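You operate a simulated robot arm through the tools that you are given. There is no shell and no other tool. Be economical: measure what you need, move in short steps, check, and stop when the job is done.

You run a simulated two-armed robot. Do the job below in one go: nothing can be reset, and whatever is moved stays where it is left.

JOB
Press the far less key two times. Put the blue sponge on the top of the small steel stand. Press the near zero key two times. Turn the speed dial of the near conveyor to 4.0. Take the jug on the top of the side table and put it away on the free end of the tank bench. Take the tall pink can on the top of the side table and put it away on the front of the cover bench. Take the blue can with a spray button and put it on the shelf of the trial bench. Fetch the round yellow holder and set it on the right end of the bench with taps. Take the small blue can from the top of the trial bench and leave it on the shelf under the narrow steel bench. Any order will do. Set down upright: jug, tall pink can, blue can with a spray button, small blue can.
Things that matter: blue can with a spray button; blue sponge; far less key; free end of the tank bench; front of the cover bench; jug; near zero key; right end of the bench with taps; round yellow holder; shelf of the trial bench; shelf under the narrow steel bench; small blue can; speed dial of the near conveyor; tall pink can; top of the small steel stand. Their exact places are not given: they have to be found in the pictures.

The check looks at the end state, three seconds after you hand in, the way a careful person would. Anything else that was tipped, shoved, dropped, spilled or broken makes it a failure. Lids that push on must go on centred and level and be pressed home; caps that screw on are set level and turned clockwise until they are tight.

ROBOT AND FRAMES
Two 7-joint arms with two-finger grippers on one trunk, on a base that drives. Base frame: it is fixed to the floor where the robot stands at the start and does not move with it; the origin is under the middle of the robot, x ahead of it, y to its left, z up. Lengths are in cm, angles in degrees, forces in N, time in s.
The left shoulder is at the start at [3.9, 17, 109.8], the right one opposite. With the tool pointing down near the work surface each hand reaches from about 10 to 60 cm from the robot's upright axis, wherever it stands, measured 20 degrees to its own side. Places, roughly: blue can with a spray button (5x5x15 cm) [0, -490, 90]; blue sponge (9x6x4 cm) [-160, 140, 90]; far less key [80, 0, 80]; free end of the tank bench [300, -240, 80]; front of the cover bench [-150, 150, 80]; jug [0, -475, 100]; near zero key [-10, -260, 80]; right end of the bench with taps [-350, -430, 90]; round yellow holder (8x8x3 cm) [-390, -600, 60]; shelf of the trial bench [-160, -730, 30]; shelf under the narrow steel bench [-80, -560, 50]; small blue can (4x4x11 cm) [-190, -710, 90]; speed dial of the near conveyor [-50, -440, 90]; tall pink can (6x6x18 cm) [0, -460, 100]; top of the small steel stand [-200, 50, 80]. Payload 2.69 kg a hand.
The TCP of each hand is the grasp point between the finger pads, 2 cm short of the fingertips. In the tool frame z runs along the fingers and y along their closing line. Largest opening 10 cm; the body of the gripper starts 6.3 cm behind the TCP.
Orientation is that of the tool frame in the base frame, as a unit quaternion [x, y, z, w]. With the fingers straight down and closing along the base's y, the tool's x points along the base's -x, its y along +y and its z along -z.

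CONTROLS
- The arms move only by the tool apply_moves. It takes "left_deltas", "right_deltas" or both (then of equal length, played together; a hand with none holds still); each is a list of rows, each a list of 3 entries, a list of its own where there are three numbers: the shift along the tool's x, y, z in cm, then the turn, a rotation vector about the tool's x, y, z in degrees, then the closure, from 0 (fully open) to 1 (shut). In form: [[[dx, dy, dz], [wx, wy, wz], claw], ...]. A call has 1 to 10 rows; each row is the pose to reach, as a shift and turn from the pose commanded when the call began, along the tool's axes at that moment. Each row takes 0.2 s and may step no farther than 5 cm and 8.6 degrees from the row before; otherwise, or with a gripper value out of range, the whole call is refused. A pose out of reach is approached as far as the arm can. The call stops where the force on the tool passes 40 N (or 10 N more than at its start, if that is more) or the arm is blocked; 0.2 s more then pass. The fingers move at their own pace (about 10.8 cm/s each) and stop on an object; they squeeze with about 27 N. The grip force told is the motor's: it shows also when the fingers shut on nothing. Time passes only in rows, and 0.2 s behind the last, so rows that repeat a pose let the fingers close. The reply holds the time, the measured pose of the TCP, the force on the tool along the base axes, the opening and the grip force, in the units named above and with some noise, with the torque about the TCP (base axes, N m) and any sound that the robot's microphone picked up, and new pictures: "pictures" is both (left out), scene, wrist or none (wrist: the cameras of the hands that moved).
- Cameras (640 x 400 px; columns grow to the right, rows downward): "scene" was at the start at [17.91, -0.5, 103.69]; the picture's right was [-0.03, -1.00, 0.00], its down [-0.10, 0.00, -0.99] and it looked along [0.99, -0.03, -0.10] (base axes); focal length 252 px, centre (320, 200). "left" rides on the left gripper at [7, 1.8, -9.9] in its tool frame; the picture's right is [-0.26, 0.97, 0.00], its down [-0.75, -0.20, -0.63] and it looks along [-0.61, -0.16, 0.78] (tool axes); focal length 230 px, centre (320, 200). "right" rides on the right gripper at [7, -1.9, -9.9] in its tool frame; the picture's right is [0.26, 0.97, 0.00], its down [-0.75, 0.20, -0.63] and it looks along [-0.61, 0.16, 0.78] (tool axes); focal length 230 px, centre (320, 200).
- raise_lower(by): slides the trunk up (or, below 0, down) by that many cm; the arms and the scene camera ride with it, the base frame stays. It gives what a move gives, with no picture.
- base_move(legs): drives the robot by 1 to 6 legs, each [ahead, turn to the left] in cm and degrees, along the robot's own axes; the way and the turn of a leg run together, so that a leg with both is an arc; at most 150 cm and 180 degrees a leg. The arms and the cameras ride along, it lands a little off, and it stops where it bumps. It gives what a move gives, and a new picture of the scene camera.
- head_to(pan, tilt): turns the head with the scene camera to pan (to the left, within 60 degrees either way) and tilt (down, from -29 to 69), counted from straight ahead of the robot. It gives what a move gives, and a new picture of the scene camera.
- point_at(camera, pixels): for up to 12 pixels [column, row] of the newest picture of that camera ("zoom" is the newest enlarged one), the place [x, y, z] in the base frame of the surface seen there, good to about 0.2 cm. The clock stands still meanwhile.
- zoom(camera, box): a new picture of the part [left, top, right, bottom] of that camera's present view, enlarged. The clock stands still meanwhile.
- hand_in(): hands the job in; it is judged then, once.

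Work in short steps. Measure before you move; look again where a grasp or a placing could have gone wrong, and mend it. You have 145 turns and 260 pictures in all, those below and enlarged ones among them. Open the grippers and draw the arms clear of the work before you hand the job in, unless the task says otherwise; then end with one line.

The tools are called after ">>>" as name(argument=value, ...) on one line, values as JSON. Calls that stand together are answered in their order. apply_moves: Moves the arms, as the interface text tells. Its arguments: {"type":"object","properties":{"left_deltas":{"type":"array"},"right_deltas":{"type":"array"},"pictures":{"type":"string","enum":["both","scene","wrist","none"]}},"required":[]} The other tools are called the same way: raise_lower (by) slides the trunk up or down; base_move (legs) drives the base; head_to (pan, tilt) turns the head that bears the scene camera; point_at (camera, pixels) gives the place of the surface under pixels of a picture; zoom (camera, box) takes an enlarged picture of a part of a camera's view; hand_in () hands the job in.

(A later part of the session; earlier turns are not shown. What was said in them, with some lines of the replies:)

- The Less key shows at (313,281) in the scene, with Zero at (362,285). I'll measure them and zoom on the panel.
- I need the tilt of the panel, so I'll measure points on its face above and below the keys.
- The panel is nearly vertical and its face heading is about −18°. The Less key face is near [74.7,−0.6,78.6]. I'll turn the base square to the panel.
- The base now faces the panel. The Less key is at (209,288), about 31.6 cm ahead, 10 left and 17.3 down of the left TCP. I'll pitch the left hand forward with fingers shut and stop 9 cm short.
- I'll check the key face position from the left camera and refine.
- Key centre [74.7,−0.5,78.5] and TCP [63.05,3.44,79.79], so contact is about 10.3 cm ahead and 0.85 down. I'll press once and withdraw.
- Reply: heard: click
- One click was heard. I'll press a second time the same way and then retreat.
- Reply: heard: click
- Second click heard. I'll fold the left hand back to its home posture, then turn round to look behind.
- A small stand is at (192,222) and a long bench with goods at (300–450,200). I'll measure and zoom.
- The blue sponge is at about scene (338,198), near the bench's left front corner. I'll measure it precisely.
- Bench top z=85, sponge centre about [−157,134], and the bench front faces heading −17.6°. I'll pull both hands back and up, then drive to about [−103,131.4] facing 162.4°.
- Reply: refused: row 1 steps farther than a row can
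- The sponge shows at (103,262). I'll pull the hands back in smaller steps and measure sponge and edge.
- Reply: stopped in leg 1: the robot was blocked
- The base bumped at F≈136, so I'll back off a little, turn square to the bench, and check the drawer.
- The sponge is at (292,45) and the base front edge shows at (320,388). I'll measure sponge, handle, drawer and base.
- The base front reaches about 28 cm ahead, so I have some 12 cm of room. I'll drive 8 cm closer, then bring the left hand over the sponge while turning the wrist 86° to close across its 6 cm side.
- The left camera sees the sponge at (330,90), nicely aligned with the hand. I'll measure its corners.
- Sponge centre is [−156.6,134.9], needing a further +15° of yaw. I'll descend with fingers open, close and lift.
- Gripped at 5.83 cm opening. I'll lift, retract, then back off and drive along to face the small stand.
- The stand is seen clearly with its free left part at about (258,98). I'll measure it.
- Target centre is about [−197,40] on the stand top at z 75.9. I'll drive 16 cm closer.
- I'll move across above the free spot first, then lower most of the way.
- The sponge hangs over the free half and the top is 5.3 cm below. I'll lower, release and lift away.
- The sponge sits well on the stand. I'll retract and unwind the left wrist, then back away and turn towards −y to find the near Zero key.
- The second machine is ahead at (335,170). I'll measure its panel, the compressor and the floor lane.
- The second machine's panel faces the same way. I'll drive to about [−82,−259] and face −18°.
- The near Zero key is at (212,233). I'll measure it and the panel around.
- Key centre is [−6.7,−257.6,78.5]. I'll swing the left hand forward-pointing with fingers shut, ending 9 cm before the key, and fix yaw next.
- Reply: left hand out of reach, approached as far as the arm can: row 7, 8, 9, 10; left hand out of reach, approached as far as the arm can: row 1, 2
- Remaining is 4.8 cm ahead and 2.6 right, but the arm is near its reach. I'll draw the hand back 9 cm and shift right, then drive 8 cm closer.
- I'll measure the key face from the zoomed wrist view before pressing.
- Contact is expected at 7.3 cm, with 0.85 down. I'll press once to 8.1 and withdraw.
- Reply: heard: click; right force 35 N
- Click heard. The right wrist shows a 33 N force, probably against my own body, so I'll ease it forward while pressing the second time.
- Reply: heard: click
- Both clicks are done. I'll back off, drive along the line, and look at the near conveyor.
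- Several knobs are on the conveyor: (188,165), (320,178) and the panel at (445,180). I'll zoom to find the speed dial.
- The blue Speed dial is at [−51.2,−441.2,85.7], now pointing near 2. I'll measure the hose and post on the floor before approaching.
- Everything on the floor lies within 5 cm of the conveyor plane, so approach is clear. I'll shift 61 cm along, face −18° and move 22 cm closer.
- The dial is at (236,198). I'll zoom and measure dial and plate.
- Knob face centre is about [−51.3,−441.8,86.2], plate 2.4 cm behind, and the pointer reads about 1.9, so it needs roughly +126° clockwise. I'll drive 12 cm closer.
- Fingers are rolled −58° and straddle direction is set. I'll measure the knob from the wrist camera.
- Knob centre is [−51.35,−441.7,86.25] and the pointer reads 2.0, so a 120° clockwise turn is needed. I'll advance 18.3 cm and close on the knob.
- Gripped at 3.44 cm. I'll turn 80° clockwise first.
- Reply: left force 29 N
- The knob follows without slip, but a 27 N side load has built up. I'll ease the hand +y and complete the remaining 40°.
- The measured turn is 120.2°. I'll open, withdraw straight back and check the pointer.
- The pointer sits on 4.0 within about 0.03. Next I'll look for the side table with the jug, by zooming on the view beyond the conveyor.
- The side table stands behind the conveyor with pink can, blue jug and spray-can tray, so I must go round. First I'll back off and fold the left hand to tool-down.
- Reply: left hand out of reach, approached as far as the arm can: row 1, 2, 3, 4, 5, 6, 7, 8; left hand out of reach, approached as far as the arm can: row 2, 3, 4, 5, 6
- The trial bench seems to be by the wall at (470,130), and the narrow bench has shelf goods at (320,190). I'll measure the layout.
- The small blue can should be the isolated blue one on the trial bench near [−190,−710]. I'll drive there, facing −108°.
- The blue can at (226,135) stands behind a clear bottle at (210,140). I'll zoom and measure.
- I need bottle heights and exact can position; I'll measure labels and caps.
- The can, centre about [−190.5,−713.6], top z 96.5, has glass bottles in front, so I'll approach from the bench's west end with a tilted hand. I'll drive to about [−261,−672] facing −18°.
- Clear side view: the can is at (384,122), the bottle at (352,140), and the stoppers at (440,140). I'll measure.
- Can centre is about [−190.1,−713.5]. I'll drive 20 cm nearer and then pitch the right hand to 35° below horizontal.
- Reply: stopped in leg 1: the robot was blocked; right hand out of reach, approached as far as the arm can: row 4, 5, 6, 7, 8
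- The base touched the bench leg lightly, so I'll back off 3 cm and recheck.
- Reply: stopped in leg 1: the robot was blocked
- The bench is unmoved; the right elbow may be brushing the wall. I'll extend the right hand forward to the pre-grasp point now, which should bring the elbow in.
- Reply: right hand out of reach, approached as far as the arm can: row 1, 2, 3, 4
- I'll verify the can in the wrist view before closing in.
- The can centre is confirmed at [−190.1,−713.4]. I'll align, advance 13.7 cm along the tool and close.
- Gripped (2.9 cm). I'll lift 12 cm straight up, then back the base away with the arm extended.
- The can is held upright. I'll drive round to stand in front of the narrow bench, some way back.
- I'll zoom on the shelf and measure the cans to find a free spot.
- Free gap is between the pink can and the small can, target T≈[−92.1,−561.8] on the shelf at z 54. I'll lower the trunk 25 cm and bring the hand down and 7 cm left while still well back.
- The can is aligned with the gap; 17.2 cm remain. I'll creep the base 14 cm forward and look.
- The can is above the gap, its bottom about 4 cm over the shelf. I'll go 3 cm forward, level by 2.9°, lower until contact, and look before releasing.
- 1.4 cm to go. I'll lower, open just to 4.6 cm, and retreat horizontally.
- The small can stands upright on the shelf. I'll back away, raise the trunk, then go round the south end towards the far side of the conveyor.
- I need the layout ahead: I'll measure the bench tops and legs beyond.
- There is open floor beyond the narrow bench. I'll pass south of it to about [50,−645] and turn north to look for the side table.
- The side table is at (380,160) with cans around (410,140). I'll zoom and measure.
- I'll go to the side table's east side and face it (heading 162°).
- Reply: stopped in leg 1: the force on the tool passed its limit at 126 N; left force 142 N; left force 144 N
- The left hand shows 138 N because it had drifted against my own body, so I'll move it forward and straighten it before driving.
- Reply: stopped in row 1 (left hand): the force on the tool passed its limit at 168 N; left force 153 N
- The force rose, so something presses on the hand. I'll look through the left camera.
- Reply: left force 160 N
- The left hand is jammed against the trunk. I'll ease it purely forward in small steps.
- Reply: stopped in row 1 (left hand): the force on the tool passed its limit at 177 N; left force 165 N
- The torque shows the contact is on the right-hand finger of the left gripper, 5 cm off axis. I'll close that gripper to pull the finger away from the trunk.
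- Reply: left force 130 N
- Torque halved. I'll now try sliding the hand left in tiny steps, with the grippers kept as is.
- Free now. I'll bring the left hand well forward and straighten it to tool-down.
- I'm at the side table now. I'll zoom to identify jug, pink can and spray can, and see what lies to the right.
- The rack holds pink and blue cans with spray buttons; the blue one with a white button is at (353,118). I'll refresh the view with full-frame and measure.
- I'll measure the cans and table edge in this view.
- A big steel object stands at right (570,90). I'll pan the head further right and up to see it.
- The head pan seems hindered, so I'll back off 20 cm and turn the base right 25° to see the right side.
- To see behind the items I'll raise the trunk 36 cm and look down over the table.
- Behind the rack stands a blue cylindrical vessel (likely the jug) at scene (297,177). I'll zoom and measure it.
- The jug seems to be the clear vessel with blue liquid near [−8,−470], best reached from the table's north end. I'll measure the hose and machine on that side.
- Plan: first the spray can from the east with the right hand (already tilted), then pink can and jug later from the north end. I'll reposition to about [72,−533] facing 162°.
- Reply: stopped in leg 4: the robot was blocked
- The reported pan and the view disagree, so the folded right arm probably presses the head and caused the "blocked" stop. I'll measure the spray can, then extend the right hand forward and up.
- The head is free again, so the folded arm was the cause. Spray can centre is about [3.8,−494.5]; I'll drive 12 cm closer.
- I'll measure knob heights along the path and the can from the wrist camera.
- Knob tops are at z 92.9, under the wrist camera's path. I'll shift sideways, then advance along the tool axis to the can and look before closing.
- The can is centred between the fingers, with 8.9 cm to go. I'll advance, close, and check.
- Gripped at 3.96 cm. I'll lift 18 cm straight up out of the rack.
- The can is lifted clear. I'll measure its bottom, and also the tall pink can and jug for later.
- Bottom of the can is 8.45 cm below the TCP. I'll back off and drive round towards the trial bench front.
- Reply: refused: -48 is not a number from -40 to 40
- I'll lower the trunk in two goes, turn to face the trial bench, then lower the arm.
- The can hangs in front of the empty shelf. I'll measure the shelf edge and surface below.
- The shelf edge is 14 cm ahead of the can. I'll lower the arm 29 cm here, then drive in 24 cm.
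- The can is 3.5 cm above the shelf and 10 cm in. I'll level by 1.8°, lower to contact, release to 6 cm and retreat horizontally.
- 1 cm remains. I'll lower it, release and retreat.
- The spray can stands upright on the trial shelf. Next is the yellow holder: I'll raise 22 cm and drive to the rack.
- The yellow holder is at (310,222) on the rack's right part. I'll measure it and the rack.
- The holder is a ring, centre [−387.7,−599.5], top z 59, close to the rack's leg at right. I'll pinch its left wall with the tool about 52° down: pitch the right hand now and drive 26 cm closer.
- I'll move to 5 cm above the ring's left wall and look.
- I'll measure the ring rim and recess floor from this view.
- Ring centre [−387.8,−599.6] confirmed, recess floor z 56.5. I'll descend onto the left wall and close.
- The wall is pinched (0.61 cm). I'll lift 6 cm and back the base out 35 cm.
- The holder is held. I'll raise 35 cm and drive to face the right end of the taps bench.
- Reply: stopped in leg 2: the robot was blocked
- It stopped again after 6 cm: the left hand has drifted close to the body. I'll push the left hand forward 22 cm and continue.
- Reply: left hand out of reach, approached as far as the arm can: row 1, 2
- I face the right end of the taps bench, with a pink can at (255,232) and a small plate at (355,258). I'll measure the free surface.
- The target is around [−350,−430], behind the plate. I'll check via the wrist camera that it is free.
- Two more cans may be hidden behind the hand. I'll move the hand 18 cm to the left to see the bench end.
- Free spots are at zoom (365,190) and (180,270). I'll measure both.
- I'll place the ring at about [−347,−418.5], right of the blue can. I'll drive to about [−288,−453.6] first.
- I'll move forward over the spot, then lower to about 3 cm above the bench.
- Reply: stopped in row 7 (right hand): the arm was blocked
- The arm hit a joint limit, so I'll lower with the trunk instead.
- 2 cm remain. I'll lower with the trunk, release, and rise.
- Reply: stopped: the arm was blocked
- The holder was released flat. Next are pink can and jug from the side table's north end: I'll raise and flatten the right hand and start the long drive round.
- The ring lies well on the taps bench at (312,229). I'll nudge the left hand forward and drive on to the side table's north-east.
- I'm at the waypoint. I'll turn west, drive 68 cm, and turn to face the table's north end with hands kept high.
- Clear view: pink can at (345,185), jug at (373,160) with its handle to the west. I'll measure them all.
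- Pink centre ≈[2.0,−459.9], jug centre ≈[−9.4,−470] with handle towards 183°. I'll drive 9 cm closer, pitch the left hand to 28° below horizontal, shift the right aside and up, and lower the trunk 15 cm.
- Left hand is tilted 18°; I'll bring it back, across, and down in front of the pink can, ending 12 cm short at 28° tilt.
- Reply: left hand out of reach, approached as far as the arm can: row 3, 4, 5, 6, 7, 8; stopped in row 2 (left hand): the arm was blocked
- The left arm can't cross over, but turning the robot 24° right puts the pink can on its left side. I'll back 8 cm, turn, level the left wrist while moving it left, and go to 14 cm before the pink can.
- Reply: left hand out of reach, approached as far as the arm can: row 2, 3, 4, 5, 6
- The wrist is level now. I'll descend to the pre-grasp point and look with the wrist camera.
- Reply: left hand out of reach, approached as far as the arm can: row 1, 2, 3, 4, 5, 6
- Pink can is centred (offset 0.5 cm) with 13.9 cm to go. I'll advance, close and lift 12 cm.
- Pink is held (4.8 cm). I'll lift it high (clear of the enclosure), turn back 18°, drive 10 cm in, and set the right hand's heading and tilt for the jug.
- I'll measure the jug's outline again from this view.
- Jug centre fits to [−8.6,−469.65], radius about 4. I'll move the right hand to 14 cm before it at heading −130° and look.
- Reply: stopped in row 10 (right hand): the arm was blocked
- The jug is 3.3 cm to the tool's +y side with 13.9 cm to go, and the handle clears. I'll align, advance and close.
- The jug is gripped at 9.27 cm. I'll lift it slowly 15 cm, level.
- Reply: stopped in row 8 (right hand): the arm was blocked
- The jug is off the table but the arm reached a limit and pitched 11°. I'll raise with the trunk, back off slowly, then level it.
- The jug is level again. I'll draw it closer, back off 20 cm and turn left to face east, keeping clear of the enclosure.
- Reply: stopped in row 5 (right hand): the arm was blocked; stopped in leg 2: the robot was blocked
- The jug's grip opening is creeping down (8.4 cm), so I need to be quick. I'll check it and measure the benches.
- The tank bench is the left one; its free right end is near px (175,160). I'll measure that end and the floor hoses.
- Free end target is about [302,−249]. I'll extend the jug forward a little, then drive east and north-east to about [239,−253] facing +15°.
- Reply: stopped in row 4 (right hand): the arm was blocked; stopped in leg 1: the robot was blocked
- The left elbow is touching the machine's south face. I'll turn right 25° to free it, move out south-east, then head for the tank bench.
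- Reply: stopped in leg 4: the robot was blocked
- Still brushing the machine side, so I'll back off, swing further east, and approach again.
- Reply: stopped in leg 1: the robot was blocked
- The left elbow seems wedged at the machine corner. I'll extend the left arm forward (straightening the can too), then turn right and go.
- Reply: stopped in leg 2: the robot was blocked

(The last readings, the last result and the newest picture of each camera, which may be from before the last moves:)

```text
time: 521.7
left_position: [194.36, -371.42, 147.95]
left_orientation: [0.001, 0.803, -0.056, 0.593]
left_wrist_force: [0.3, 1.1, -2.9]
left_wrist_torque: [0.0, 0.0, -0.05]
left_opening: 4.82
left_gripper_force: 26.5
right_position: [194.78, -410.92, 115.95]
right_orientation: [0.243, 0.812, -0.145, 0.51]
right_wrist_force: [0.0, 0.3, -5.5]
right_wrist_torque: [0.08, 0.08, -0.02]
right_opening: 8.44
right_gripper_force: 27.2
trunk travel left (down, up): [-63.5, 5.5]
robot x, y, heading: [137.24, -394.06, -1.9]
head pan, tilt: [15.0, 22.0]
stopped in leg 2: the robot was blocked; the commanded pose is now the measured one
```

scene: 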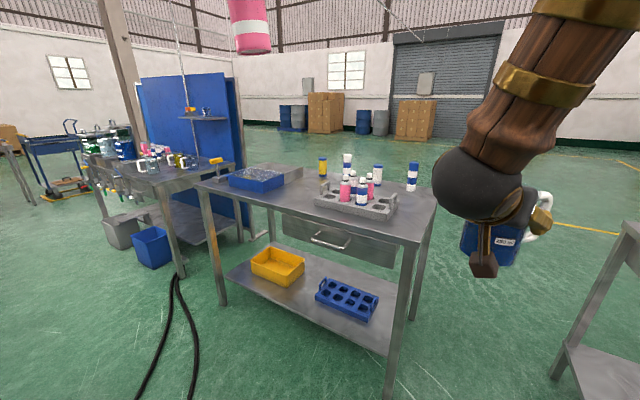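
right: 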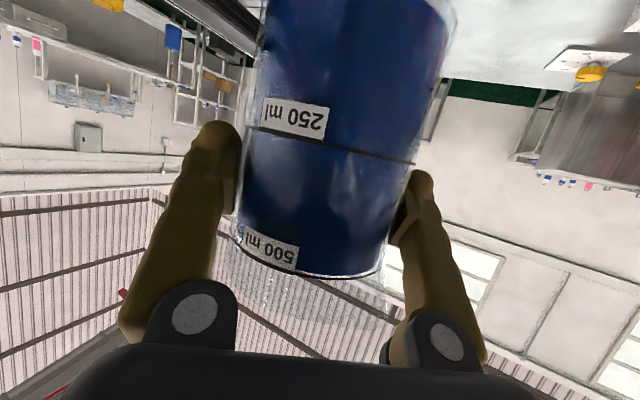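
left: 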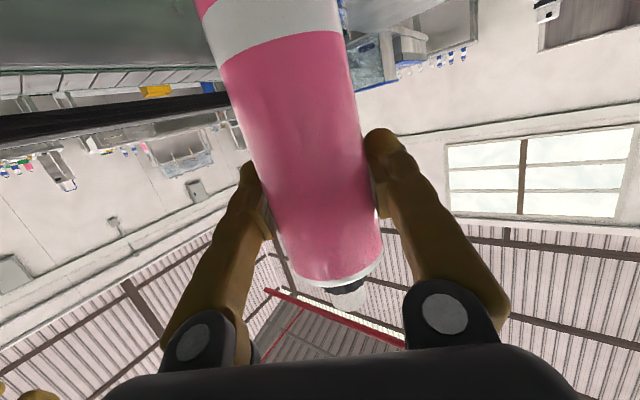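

I'll simply continue from here: turn to +54° and drive to the tank bench.

>>> base_move(legs=[[0, 55.7], [75, 0], [82, 0], [0, -38]])

```text
time: 534.1
left_position: [278.68, -227.77, 147.83]
left_orientation: [-0.122, 0.794, 0.037, 0.594]
left_wrist_force: [-0.6, -0.2, -3.2]
left_wrist_torque: [0.03, 0.06, 0.02]
left_opening: 4.86
left_gripper_force: 27.4
right_position: [290.9, -265.17, 115.67]
right_orientation: [0.115, 0.84, -0.064, 0.526]
right_wrist_force: [0.2, 0.5, -5.1]
right_wrist_torque: [0.08, 0.11, -0.01]
right_opening: 8.4
right_gripper_force: 26.8
trunk travel left (down, up): [-63.5, 5.5]
robot x, y, heading: [230.1, -265.59, 16.0]
head pan, tilt: [15.0, 22.0]
```

scene: 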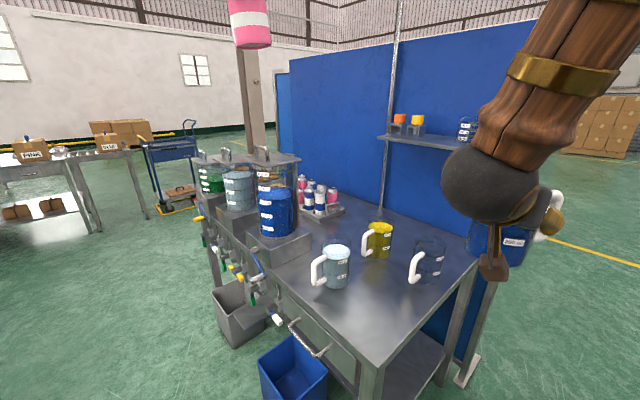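

I'm at the tank bench; the free end is around px (385,310). I'll measure it, the jugs there, and my jug's bottom.

>>> point_at(camera="scene", pixels=[[385, 310], [380, 350], [430, 305], [475, 265], [336, 285], [428, 282], [400, 290], [350, 320], [495, 262], [515, 262], [480, 255], [505, 240]])

```text
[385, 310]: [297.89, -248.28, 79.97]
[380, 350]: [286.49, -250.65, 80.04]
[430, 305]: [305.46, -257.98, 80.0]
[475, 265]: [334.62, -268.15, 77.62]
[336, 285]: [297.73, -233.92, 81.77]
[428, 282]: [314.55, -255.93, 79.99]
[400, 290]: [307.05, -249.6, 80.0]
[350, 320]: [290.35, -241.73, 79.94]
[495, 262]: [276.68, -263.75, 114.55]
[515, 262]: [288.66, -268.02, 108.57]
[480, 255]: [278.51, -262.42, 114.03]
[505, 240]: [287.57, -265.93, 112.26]
```

Bench z is 80 and my jug's bottom is about 7.6 below the TCP. I'll drive 8 cm, shift the jug 14.5 cm left, and lower the trunk 26 cm to hover 2 cm above.

>>> base_move(legs=[[8, 0]])

>>> apply_moves(right_deltas=[[[0.6, 3.4, -1.2], [0, -0.4, 0], 1], [[1.2, 6.8, -2.3], [0, -0.8, 0], 1], [[1.9, 10.2, -3.5], [0, -1.2, 0], 1], [[2.5, 13.6, -4.7], [0, -1.5, 0], 1], [[2.5, 13.6, -4.7], [0, -1.5, 0], 1]], pictures="none")

>>> raise_lower(by=-25)

>>> zoom(camera="scene", box=[0, 0, 640, 400])

```text
time: 535.2
left_position: [281.81, -226.87, 149.72]
left_orientation: [-0.12, 0.784, 0.038, 0.608]
left_wrist_force: [1.6, 0.3, -2.1]
left_wrist_torque: [0.0, 0.1, 0.03]
left_opening: 4.84
left_gripper_force: 27.3
right_position: [295.1, -263.99, 117.51]
right_orientation: [0.117, 0.833, -0.059, 0.538]
right_wrist_force: [1.6, 0.4, -7.5]
right_wrist_torque: [0.05, 0.09, -0.07]
right_opening: 8.4
right_gripper_force: 26.7
trunk travel left (down, up): [-63.5, 5.5]
robot x, y, heading: [238.15, -264.06, 15.9]
head pan, tilt: [15.0, 22.0]
```

scene: 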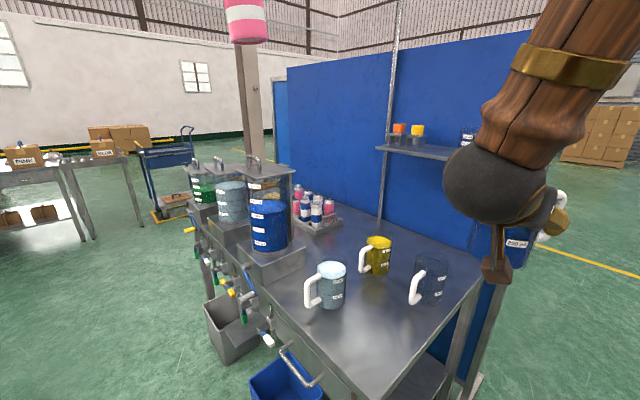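

```text
time: 536.4
left_position: [283.52, -226.59, 149.04]
left_orientation: [-0.12, 0.787, 0.038, 0.604]
left_wrist_force: [-0.7, -0.4, -1.8]
left_wrist_torque: [-0.03, -0.01, 0.0]
left_opening: 4.84
left_gripper_force: 26.9
right_position: [295.94, -250.4, 116.76]
right_orientation: [0.13, 0.828, -0.071, 0.541]
right_wrist_force: [0.8, -1.0, -5.8]
right_wrist_torque: [0.12, 0.1, 0.01]
right_opening: 8.43
right_gripper_force: 27.3
trunk travel left (down, up): [-63.5, 5.5]
robot x, y, heading: [238.0, -263.82, 15.6]
head pan, tilt: [15.0, 22.0]
```

```text
time: 539.0
left_position: [283.24, -226.48, 124.13]
left_orientation: [-0.121, 0.787, 0.038, 0.604]
left_wrist_force: [0.3, 0.5, -2.2]
left_wrist_torque: [0.0, -0.03, 0.01]
left_opening: 4.81
left_gripper_force: 26.7
right_position: [295.7, -250.26, 92.23]
right_orientation: [0.131, 0.826, -0.068, 0.544]
right_wrist_force: [-0.2, 0.2, -6.1]
right_wrist_torque: [0.09, 0.12, 0.01]
right_opening: 8.43
right_gripper_force: 26.9
trunk travel left (down, up): [-38.5, 30.5]
robot x, y, heading: [238.12, -263.89, 16.0]
head pan, tilt: [15.0, 22.0]
```

```text
1.00 times, centred on (320, 200) of scene (not enlarged: the box is as wide or as high as the picture)
```

zoom: 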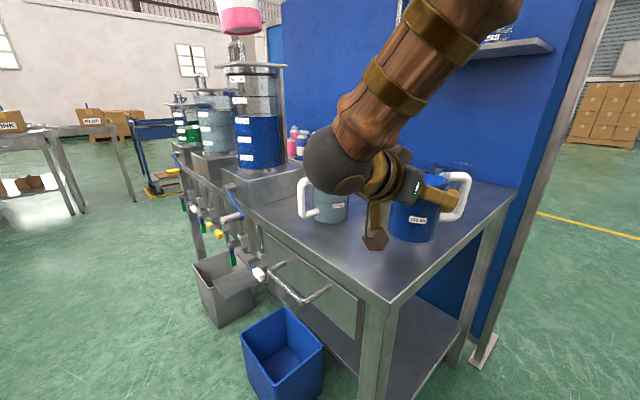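

The jug hangs just above the free end. I'll lower 3.6 cm with the trunk and feel down another 1 cm.

>>> raise_lower(by=-3.6)

>>> apply_moves(right_deltas=[[[0.3, 0, 0.1], [0, 0, 0], 1], [[0.6, 0, 0.2], [0, 0, 0], 1], [[0.9, 0, 0.4], [0, 0, 0], 1]])

>>> point_at(camera="right", pixels=[[330, 10], [330, 30], [330, 60], [200, 30], [480, 30]])

```text
time: 539.8
left_position: [282.96, -226.51, 120.61]
left_orientation: [-0.121, 0.787, 0.038, 0.604]
left_wrist_force: [-0.4, 0.3, -2.8]
left_wrist_torque: [-0.01, 0.03, 0.03]
left_opening: 4.82
left_gripper_force: 27.2
right_position: [295.71, -250.17, 88.77]
right_orientation: [0.131, 0.825, -0.068, 0.546]
right_wrist_force: [2.5, -0.1, 3.3]
right_wrist_torque: [-0.26, -0.11, 0.07]
right_opening: 8.42
right_gripper_force: 26.7
trunk travel left (down, up): [-34.9, 34.1]
robot x, y, heading: [238.48, -263.81, 16.0]
head pan, tilt: [15.0, 22.0]
```

```text
time: 540.6
left_position: [282.91, -226.62, 120.56]
left_orientation: [-0.121, 0.786, 0.039, 0.605]
left_wrist_force: [0.5, -0.5, -2.6]
left_wrist_torque: [0.03, -0.02, -0.04]
left_opening: 4.82
left_gripper_force: 26.9
right_position: [295.53, -249.83, 88.49]
right_orientation: [0.131, 0.823, -0.063, 0.549]
right_wrist_force: [-0.9, 7.4, 19.4]
right_wrist_torque: [-0.28, -0.54, 0.22]
right_opening: 8.46
right_gripper_force: 26.6
trunk travel left (down, up): [-34.9, 34.1]
robot x, y, heading: [238.16, -263.97, 16.0]
head pan, tilt: [15.0, 22.0]
```

scene: 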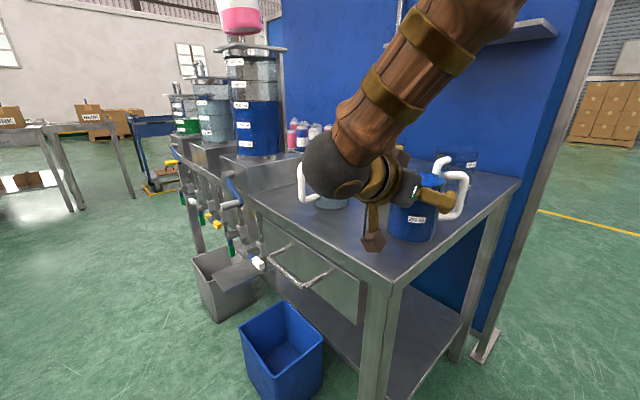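
right: 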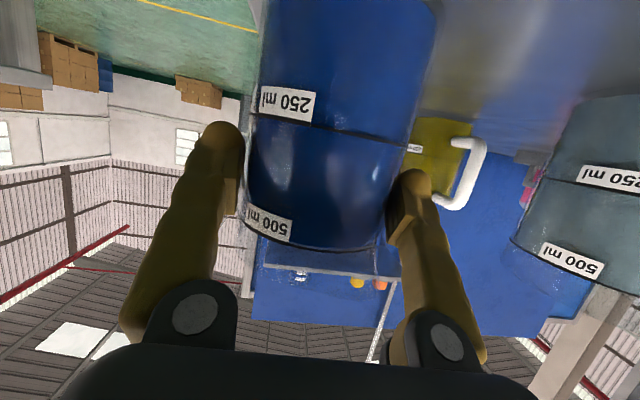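

```text
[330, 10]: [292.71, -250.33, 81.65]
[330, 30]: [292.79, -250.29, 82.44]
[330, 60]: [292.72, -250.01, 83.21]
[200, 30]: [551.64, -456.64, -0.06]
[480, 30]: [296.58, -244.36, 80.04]
```

The jug rests on the bench (14 N contact). I'll release, retreat 13 cm, raise the trunk, and back away to check it.

>>> apply_moves(right_deltas=[[[-0.3, 0, -0.1], [0, 0, 0], 1], [[-0.3, 0, -0.1], [0, 0, 0], 0], [[-0.3, 0, -0.1], [0, 0, 0], 0], [[-0.3, 0, -0.1], [0, 0, 0], 0], [[0.5, 0, -1.9], [0, 0, 0], 0], [[1.5, 0, -4.2], [0, 0, 0], 0], [[2.8, 0, -7.2], [0, 0, 0], 0], [[4.2, 0, -10.2], [0, 0, 0], 0], [[5.2, 0, -12.5], [0, 0, 0], 0]], pictures="none")

>>> base_move(legs=[[-30, 0]])

>>> raise_lower(by=20)

>>> base_move(legs=[[0, -137], [90, 0], [85, 0], [0, 10.5], [110, 0], [112, 0]])

```text
time: 542.6
left_position: [283.14, -226.55, 120.52]
left_orientation: [-0.12, 0.787, 0.037, 0.605]
left_wrist_force: [0.7, -0.2, -2.7]
left_wrist_torque: [0.0, 0.01, -0.01]
left_opening: 4.79
left_gripper_force: 26.8
right_position: [282.49, -245.98, 88.38]
right_orientation: [0.129, 0.825, -0.064, 0.547]
right_wrist_force: [-1.0, 0.1, 0.3]
right_wrist_torque: [0.01, 0.01, -0.02]
right_opening: 10.02
right_gripper_force: 0.1
trunk travel left (down, up): [-34.9, 34.1]
robot x, y, heading: [238.14, -264.11, 15.8]
head pan, tilt: [15.0, 22.0]
```

```text
time: 544.6
left_position: [253.96, -234.67, 120.6]
left_orientation: [-0.122, 0.786, 0.039, 0.605]
left_wrist_force: [-0.7, -0.8, -2.2]
left_wrist_torque: [-0.01, 0.02, 0.0]
left_opening: 4.79
left_gripper_force: 26.8
right_position: [253.46, -254.48, 87.65]
right_orientation: [0.124, 0.826, -0.067, 0.545]
right_wrist_force: [-0.1, -0.2, 0.9]
right_wrist_torque: [-0.02, -0.02, 0.01]
right_opening: 10.0
right_gripper_force: 0.0
trunk travel left (down, up): [-34.9, 34.1]
robot x, y, heading: [209.51, -272.17, 15.9]
head pan, tilt: [15.0, 22.0]
```

scene: 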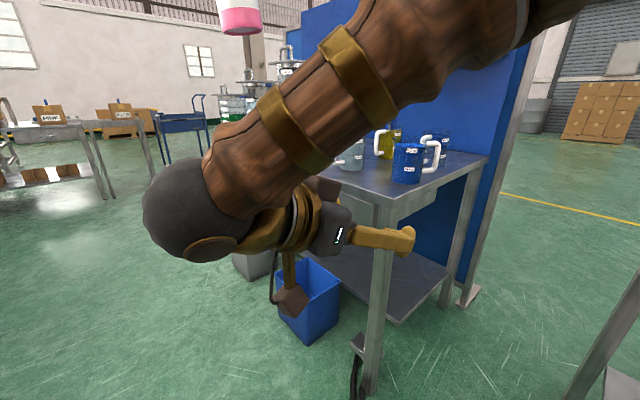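

```text
time: 546.8
left_position: [252.38, -235.27, 141.18]
left_orientation: [-0.119, 0.782, 0.039, 0.611]
left_wrist_force: [0.2, -0.7, -3.1]
left_wrist_torque: [0.02, 0.05, 0.0]
left_opening: 4.83
left_gripper_force: 27.6
right_position: [252.56, -254.99, 108.44]
right_orientation: [0.13, 0.822, -0.066, 0.551]
right_wrist_force: [0.1, -0.8, -0.1]
right_wrist_torque: [0.02, -0.01, -0.05]
right_opening: 10.02
right_gripper_force: 0.2
trunk travel left (down, up): [-54.9, 14.1]
robot x, y, heading: [208.92, -272.11, 15.9]
head pan, tilt: [15.0, 22.0]
```

```text
time: 572.7
left_position: [50.79, -690.61, 141.31]
left_orientation: [0.643, 0.459, -0.528, 0.311]
left_wrist_force: [-0.3, 0.1, -2.1]
left_wrist_torque: [-0.01, -0.01, 0.04]
left_opening: 4.79
left_gripper_force: 26.3
right_position: [34.64, -679.07, 108.49]
right_orientation: [0.792, 0.255, -0.521, 0.19]
right_wrist_force: [-0.1, -0.7, -0.3]
right_wrist_torque: [0.01, 0.0, 0.03]
right_opening: 10.05
right_gripper_force: 0.1
trunk travel left (down, up): [-54.9, 14.1]
robot x, y, heading: [47.11, -633.74, -109.8]
head pan, tilt: [15.0, 22.0]
```

scene: 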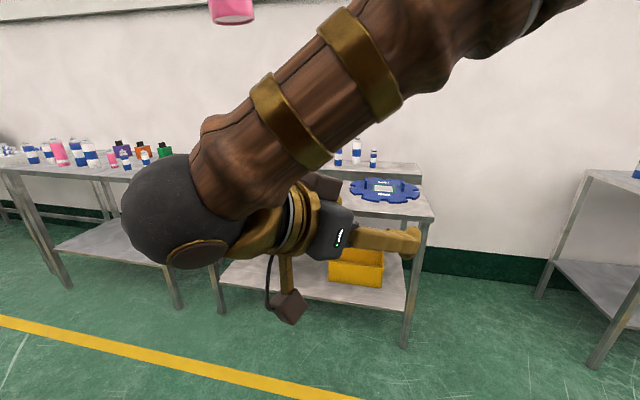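

The jug stands properly on the tank bench. I'll drive the whole way round to the cover bench now.

>>> base_move(legs=[[0, -57.4], [109.8, 0], [0, -20.7], [131, 0], [0, -91], [120, 0]])

>>> base_move(legs=[[131.8, 0], [131.8, 0], [131.8, 0], [131.8, 0], [131.8, 0], [0, 81.3]])

>>> head_to(pan=15, tilt=30)

```text
time: 598.0
left_position: [-181.15, -462.38, 142.11]
left_orientation: [-0.506, 0.601, 0.356, 0.506]
left_wrist_force: [-0.6, -0.4, -2.8]
left_wrist_torque: [-0.01, 0.01, 0.01]
left_opening: 4.82
left_gripper_force: 27.3
right_position: [-163.03, -470.45, 109.26]
right_orientation: [-0.311, 0.767, 0.235, 0.51]
right_wrist_force: [-0.5, -0.1, -0.4]
right_wrist_torque: [0.01, -0.02, -0.01]
right_opening: 9.98
right_gripper_force: 0.1
trunk travel left (down, up): [-54.9, 14.1]
robot x, y, heading: [-167.57, -515.61, 78.8]
head pan, tilt: [15.0, 22.0]
```

scene: 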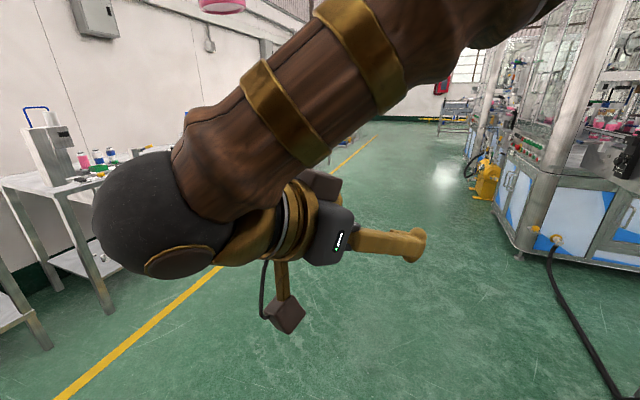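

```text
time: 633.0
left_position: [-109.21, 125.46, 141.49]
left_orientation: [0.781, -0.116, -0.597, -0.142]
left_wrist_force: [1.1, 1.3, -2.0]
left_wrist_torque: [-0.02, 0.0, -0.01]
left_opening: 4.83
left_gripper_force: 27.3
right_position: [-99.63, 143.57, 110.04]
right_orientation: [0.733, -0.377, -0.518, -0.229]
right_wrist_force: [-0.3, 0.3, 0.7]
right_wrist_torque: [0.0, 0.0, -0.02]
right_opening: 9.98
right_gripper_force: 0.1
trunk travel left (down, up): [-54.9, 14.1]
robot x, y, heading: [-56.52, 133.91, 162.0]
head pan, tilt: [15.0, 22.0]
```

scene: 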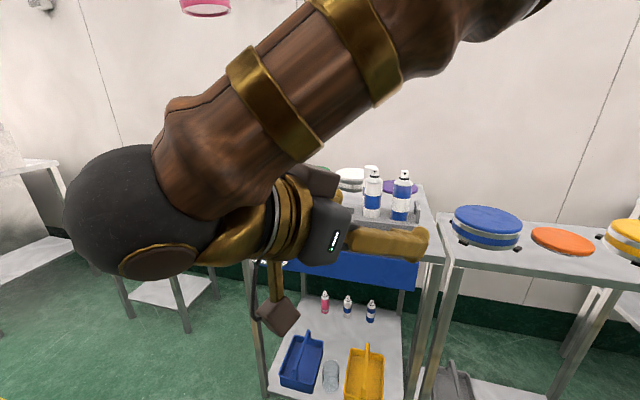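

```text
time: 633.7
left_position: [-107.61, 124.9, 138.86]
left_orientation: [0.8, -0.118, -0.573, -0.137]
left_wrist_force: [-0.6, -1.3, -2.7]
left_wrist_torque: [0.0, 0.03, -0.03]
left_opening: 4.86
left_gripper_force: 27.3
right_position: [-98.05, 143.48, 110.77]
right_orientation: [0.726, -0.383, -0.522, -0.232]
right_wrist_force: [1.0, 0.3, 0.3]
right_wrist_torque: [-0.03, -0.01, -0.04]
right_opening: 10.01
right_gripper_force: 0.0
trunk travel left (down, up): [-54.9, 14.1]
robot x, y, heading: [-56.58, 133.97, 161.9]
head pan, tilt: [15.0, 30.0]
5 turns are left
```

scene: 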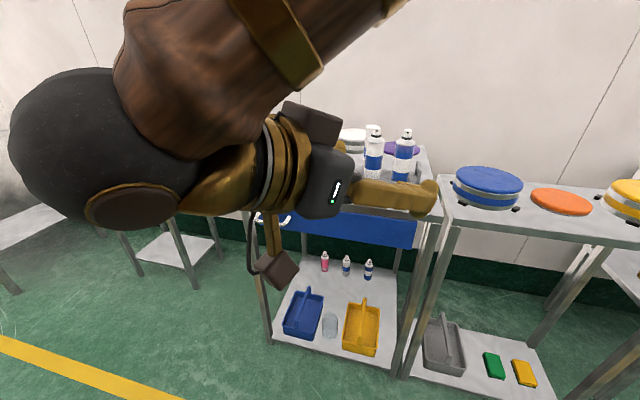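

Pink is still held; I know the bench geometry. I'll drive 38 cm forward, lower the trunk 12 cm, and bring the can to hover over [−148.5,130], left of the tray near the front edge.

>>> base_move(legs=[[38, 0]])

>>> raise_lower(by=-12)

>>> apply_moves(left_deltas=[[[-0.6, 3.9, 0.9], [0, 0, 2.5], 1], [[-1.3, 7.8, 1.9], [0, 0, 5.1], 1], [[2.7, 8.2, 3.2], [0, 0, 5.1], 1], [[6.7, 8.5, 4.5], [0, 0, 5.1], 1], [[10.7, 8.9, 5.8], [0, 0, 5.1], 1], [[14.7, 9.2, 7.1], [0, 0, 5.1], 1], [[18.7, 9.6, 8.4], [0, 0, 5.1], 1], [[22.7, 9.9, 9.7], [0, 0, 5.1], 1], [[25.4, 10.1, 10.6], [0, 0, 5.1], 1], [[25.4, 10.1, 10.6], [0, 0, 5.1], 1]])

>>> point_at(camera="left", pixels=[[280, 10], [280, 40], [180, 20], [450, 20], [400, 60], [150, 60]])

```text
time: 636.1
left_position: [-143.84, 137.05, 138.93]
left_orientation: [0.799, -0.119, -0.573, -0.138]
left_wrist_force: [-0.2, -0.1, -2.8]
left_wrist_torque: [0.02, 0.0, 0.0]
left_opening: 4.84
left_gripper_force: 27.2
right_position: [-134.29, 155.49, 110.76]
right_orientation: [0.725, -0.385, -0.522, -0.232]
right_wrist_force: [-1.4, 0.1, -0.4]
right_wrist_torque: [-0.01, 0.0, -0.03]
right_opening: 9.99
right_gripper_force: 0.1
trunk travel left (down, up): [-54.9, 14.1]
robot x, y, heading: [-92.6, 146.01, 161.9]
head pan, tilt: [15.0, 30.0]
```

scene: 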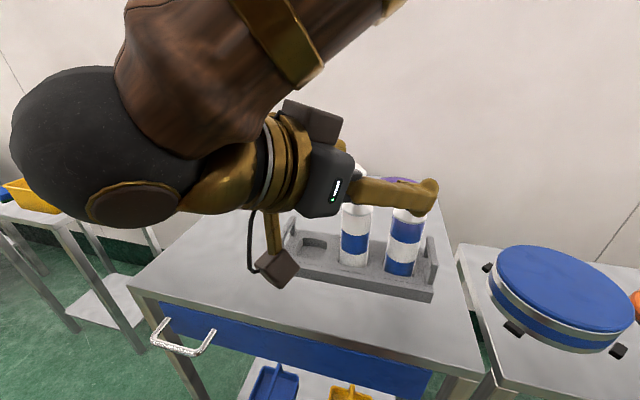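

```text
time: 637.6
left_position: [-142.08, 136.53, 124.9]
left_orientation: [0.813, -0.12, -0.553, -0.133]
left_wrist_force: [0.2, 0.6, -3.0]
left_wrist_torque: [0.02, 0.0, -0.01]
left_opening: 4.84
left_gripper_force: 26.6
right_position: [-132.83, 155.3, 99.51]
right_orientation: [0.72, -0.39, -0.526, -0.23]
right_wrist_force: [-0.2, -0.3, 0.0]
right_wrist_torque: [-0.03, 0.0, -0.02]
right_opening: 10.0
right_gripper_force: 0.0
trunk travel left (down, up): [-42.9, 26.1]
robot x, y, heading: [-92.55, 145.71, 161.9]
head pan, tilt: [15.0, 30.0]
```

```text
time: 639.8
left_position: [-146.93, 130.21, 99.46]
left_orientation: [0.788, -0.152, -0.586, -0.113]
left_wrist_force: [-0.6, 0.4, -2.5]
left_wrist_torque: [0.0, 0.02, 0.04]
left_opening: 4.84
left_gripper_force: 26.9
right_position: [-132.82, 155.3, 99.35]
right_orientation: [0.721, -0.388, -0.526, -0.229]
right_wrist_force: [0.4, 0.4, 1.2]
right_wrist_torque: [0.02, -0.01, 0.0]
right_opening: 9.98
right_gripper_force: 0.0
trunk travel left (down, up): [-42.9, 26.1]
robot x, y, heading: [-92.5, 145.58, 161.9]
head pan, tilt: [15.0, 30.0]
```

scene: 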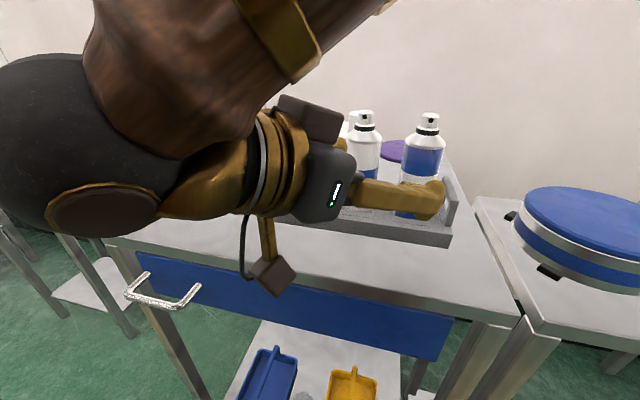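
left: 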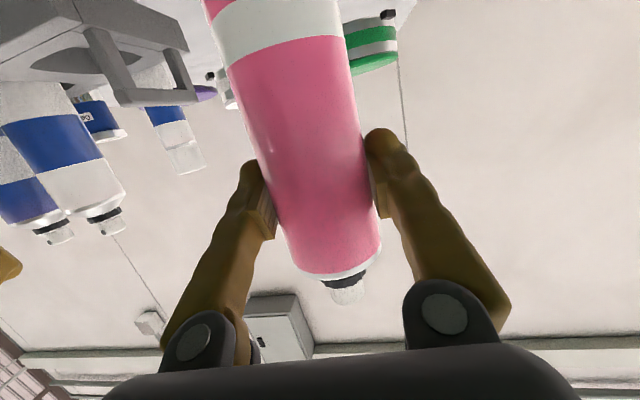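

```text
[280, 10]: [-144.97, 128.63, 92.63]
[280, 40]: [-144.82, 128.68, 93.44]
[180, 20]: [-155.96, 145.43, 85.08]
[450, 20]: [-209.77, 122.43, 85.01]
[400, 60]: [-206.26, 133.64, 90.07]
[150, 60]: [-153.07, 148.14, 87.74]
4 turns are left
```

The can is upright, about 4.9 cm above the bench. I'll lower to contact, release, retreat, and back the base away.

>>> apply_moves(left_deltas=[[[2.9, 0, 0.86], [0, 0, 0], 1], [[4.4, 0, 1.3], [0, 0, 0], 1], [[4.9, 0, 1.47], [0, 0, 0], 1], [[4.9, 0, 1.47], [0, 0, 0], 1], [[4.9, 0, 1.47], [0, 0, 0], 0.2], [[4.9, 0, 1.47], [0, 0, 0], 0.2], [[5.76, 0, -1.4], [0, 0, 0], 0.2], [[6.77, 0, -4.75], [0, 0, 0], 0.2], [[7.8, 0, -8.1], [0, 0, 0], 0.2], [[8.65, 0, -11], [0, 0, 0], 0.2]], pictures="wrist")

>>> base_move(legs=[[-40, 0]])

>>> head_to(pan=0, tilt=15)

```text
time: 642.0
left_position: [-134.86, 125.09, 94.62]
left_orientation: [0.787, -0.152, -0.587, -0.113]
left_wrist_force: [0.2, -0.6, 0.2]
left_wrist_torque: [0.0, 0.0, 0.01]
left_opening: 8.01
left_gripper_force: 0.0
right_position: [-132.84, 155.2, 99.5]
right_orientation: [0.721, -0.388, -0.526, -0.23]
right_wrist_force: [-0.6, 0.0, 1.1]
right_wrist_torque: [0.0, -0.01, 0.0]
right_opening: 10.0
right_gripper_force: 0.0
trunk travel left (down, up): [-42.9, 26.1]
robot x, y, heading: [-92.63, 145.72, 161.7]
head pan, tilt: [15.0, 30.0]
```

left: 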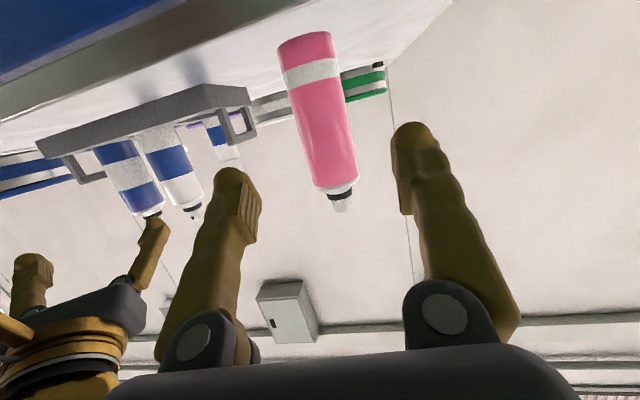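

```text
time: 644.5
left_position: [-96.84, 112.55, 94.53]
left_orientation: [0.788, -0.153, -0.586, -0.113]
left_wrist_force: [0.7, 0.2, 0.1]
left_wrist_torque: [0.0, -0.01, 0.02]
left_opening: 8.01
left_gripper_force: 0.0
right_position: [-94.63, 142.76, 99.44]
right_orientation: [0.721, -0.388, -0.526, -0.23]
right_wrist_force: [-0.1, -0.1, -0.8]
right_wrist_torque: [0.03, -0.01, -0.01]
right_opening: 10.02
right_gripper_force: 0.1
trunk travel left (down, up): [-42.9, 26.1]
robot x, y, heading: [-54.42, 133.21, 161.9]
head pan, tilt: [15.0, 30.0]
```

scene: 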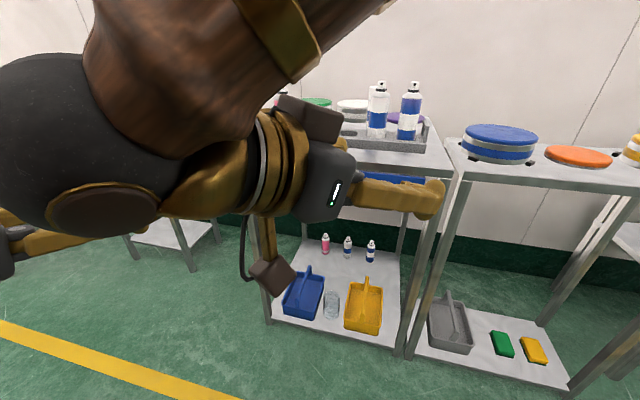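

```text
time: 645.2
left_position: [-95.69, 112.07, 95.08]
left_orientation: [0.782, -0.151, -0.595, -0.11]
left_wrist_force: [0.5, -0.6, -1.3]
left_wrist_torque: [0.02, -0.01, -0.01]
left_opening: 7.98
left_gripper_force: 0.0
right_position: [-93.64, 142.41, 99.27]
right_orientation: [0.725, -0.393, -0.522, -0.219]
right_wrist_force: [-0.4, 0.6, 0.1]
right_wrist_torque: [-0.01, 0.0, 0.03]
right_opening: 10.0
right_gripper_force: 0.1
trunk travel left (down, up): [-42.9, 26.1]
robot x, y, heading: [-54.28, 133.4, 162.0]
head pan, tilt: [0.0, 15.0]
3 turns are left
```

scene: 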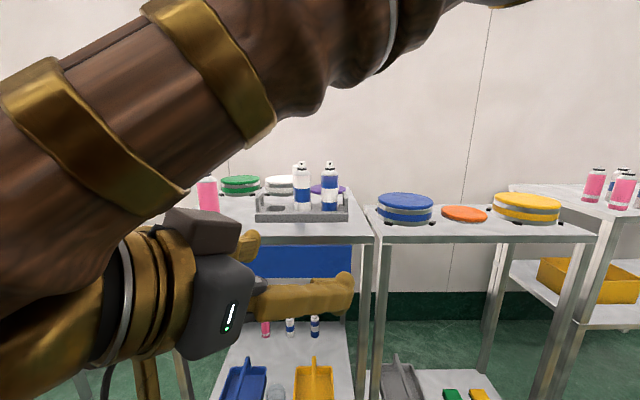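

The pink can stands upright on the cover bench at (208,195), left of the tray, and both hands are open and clear of the work. Everything is done, so I hand the job in.

>>> hand_in()

```text
The job is handed in.
```

All nine parts of the job were carried out and handed in, and both hands were left open and clear of the work.
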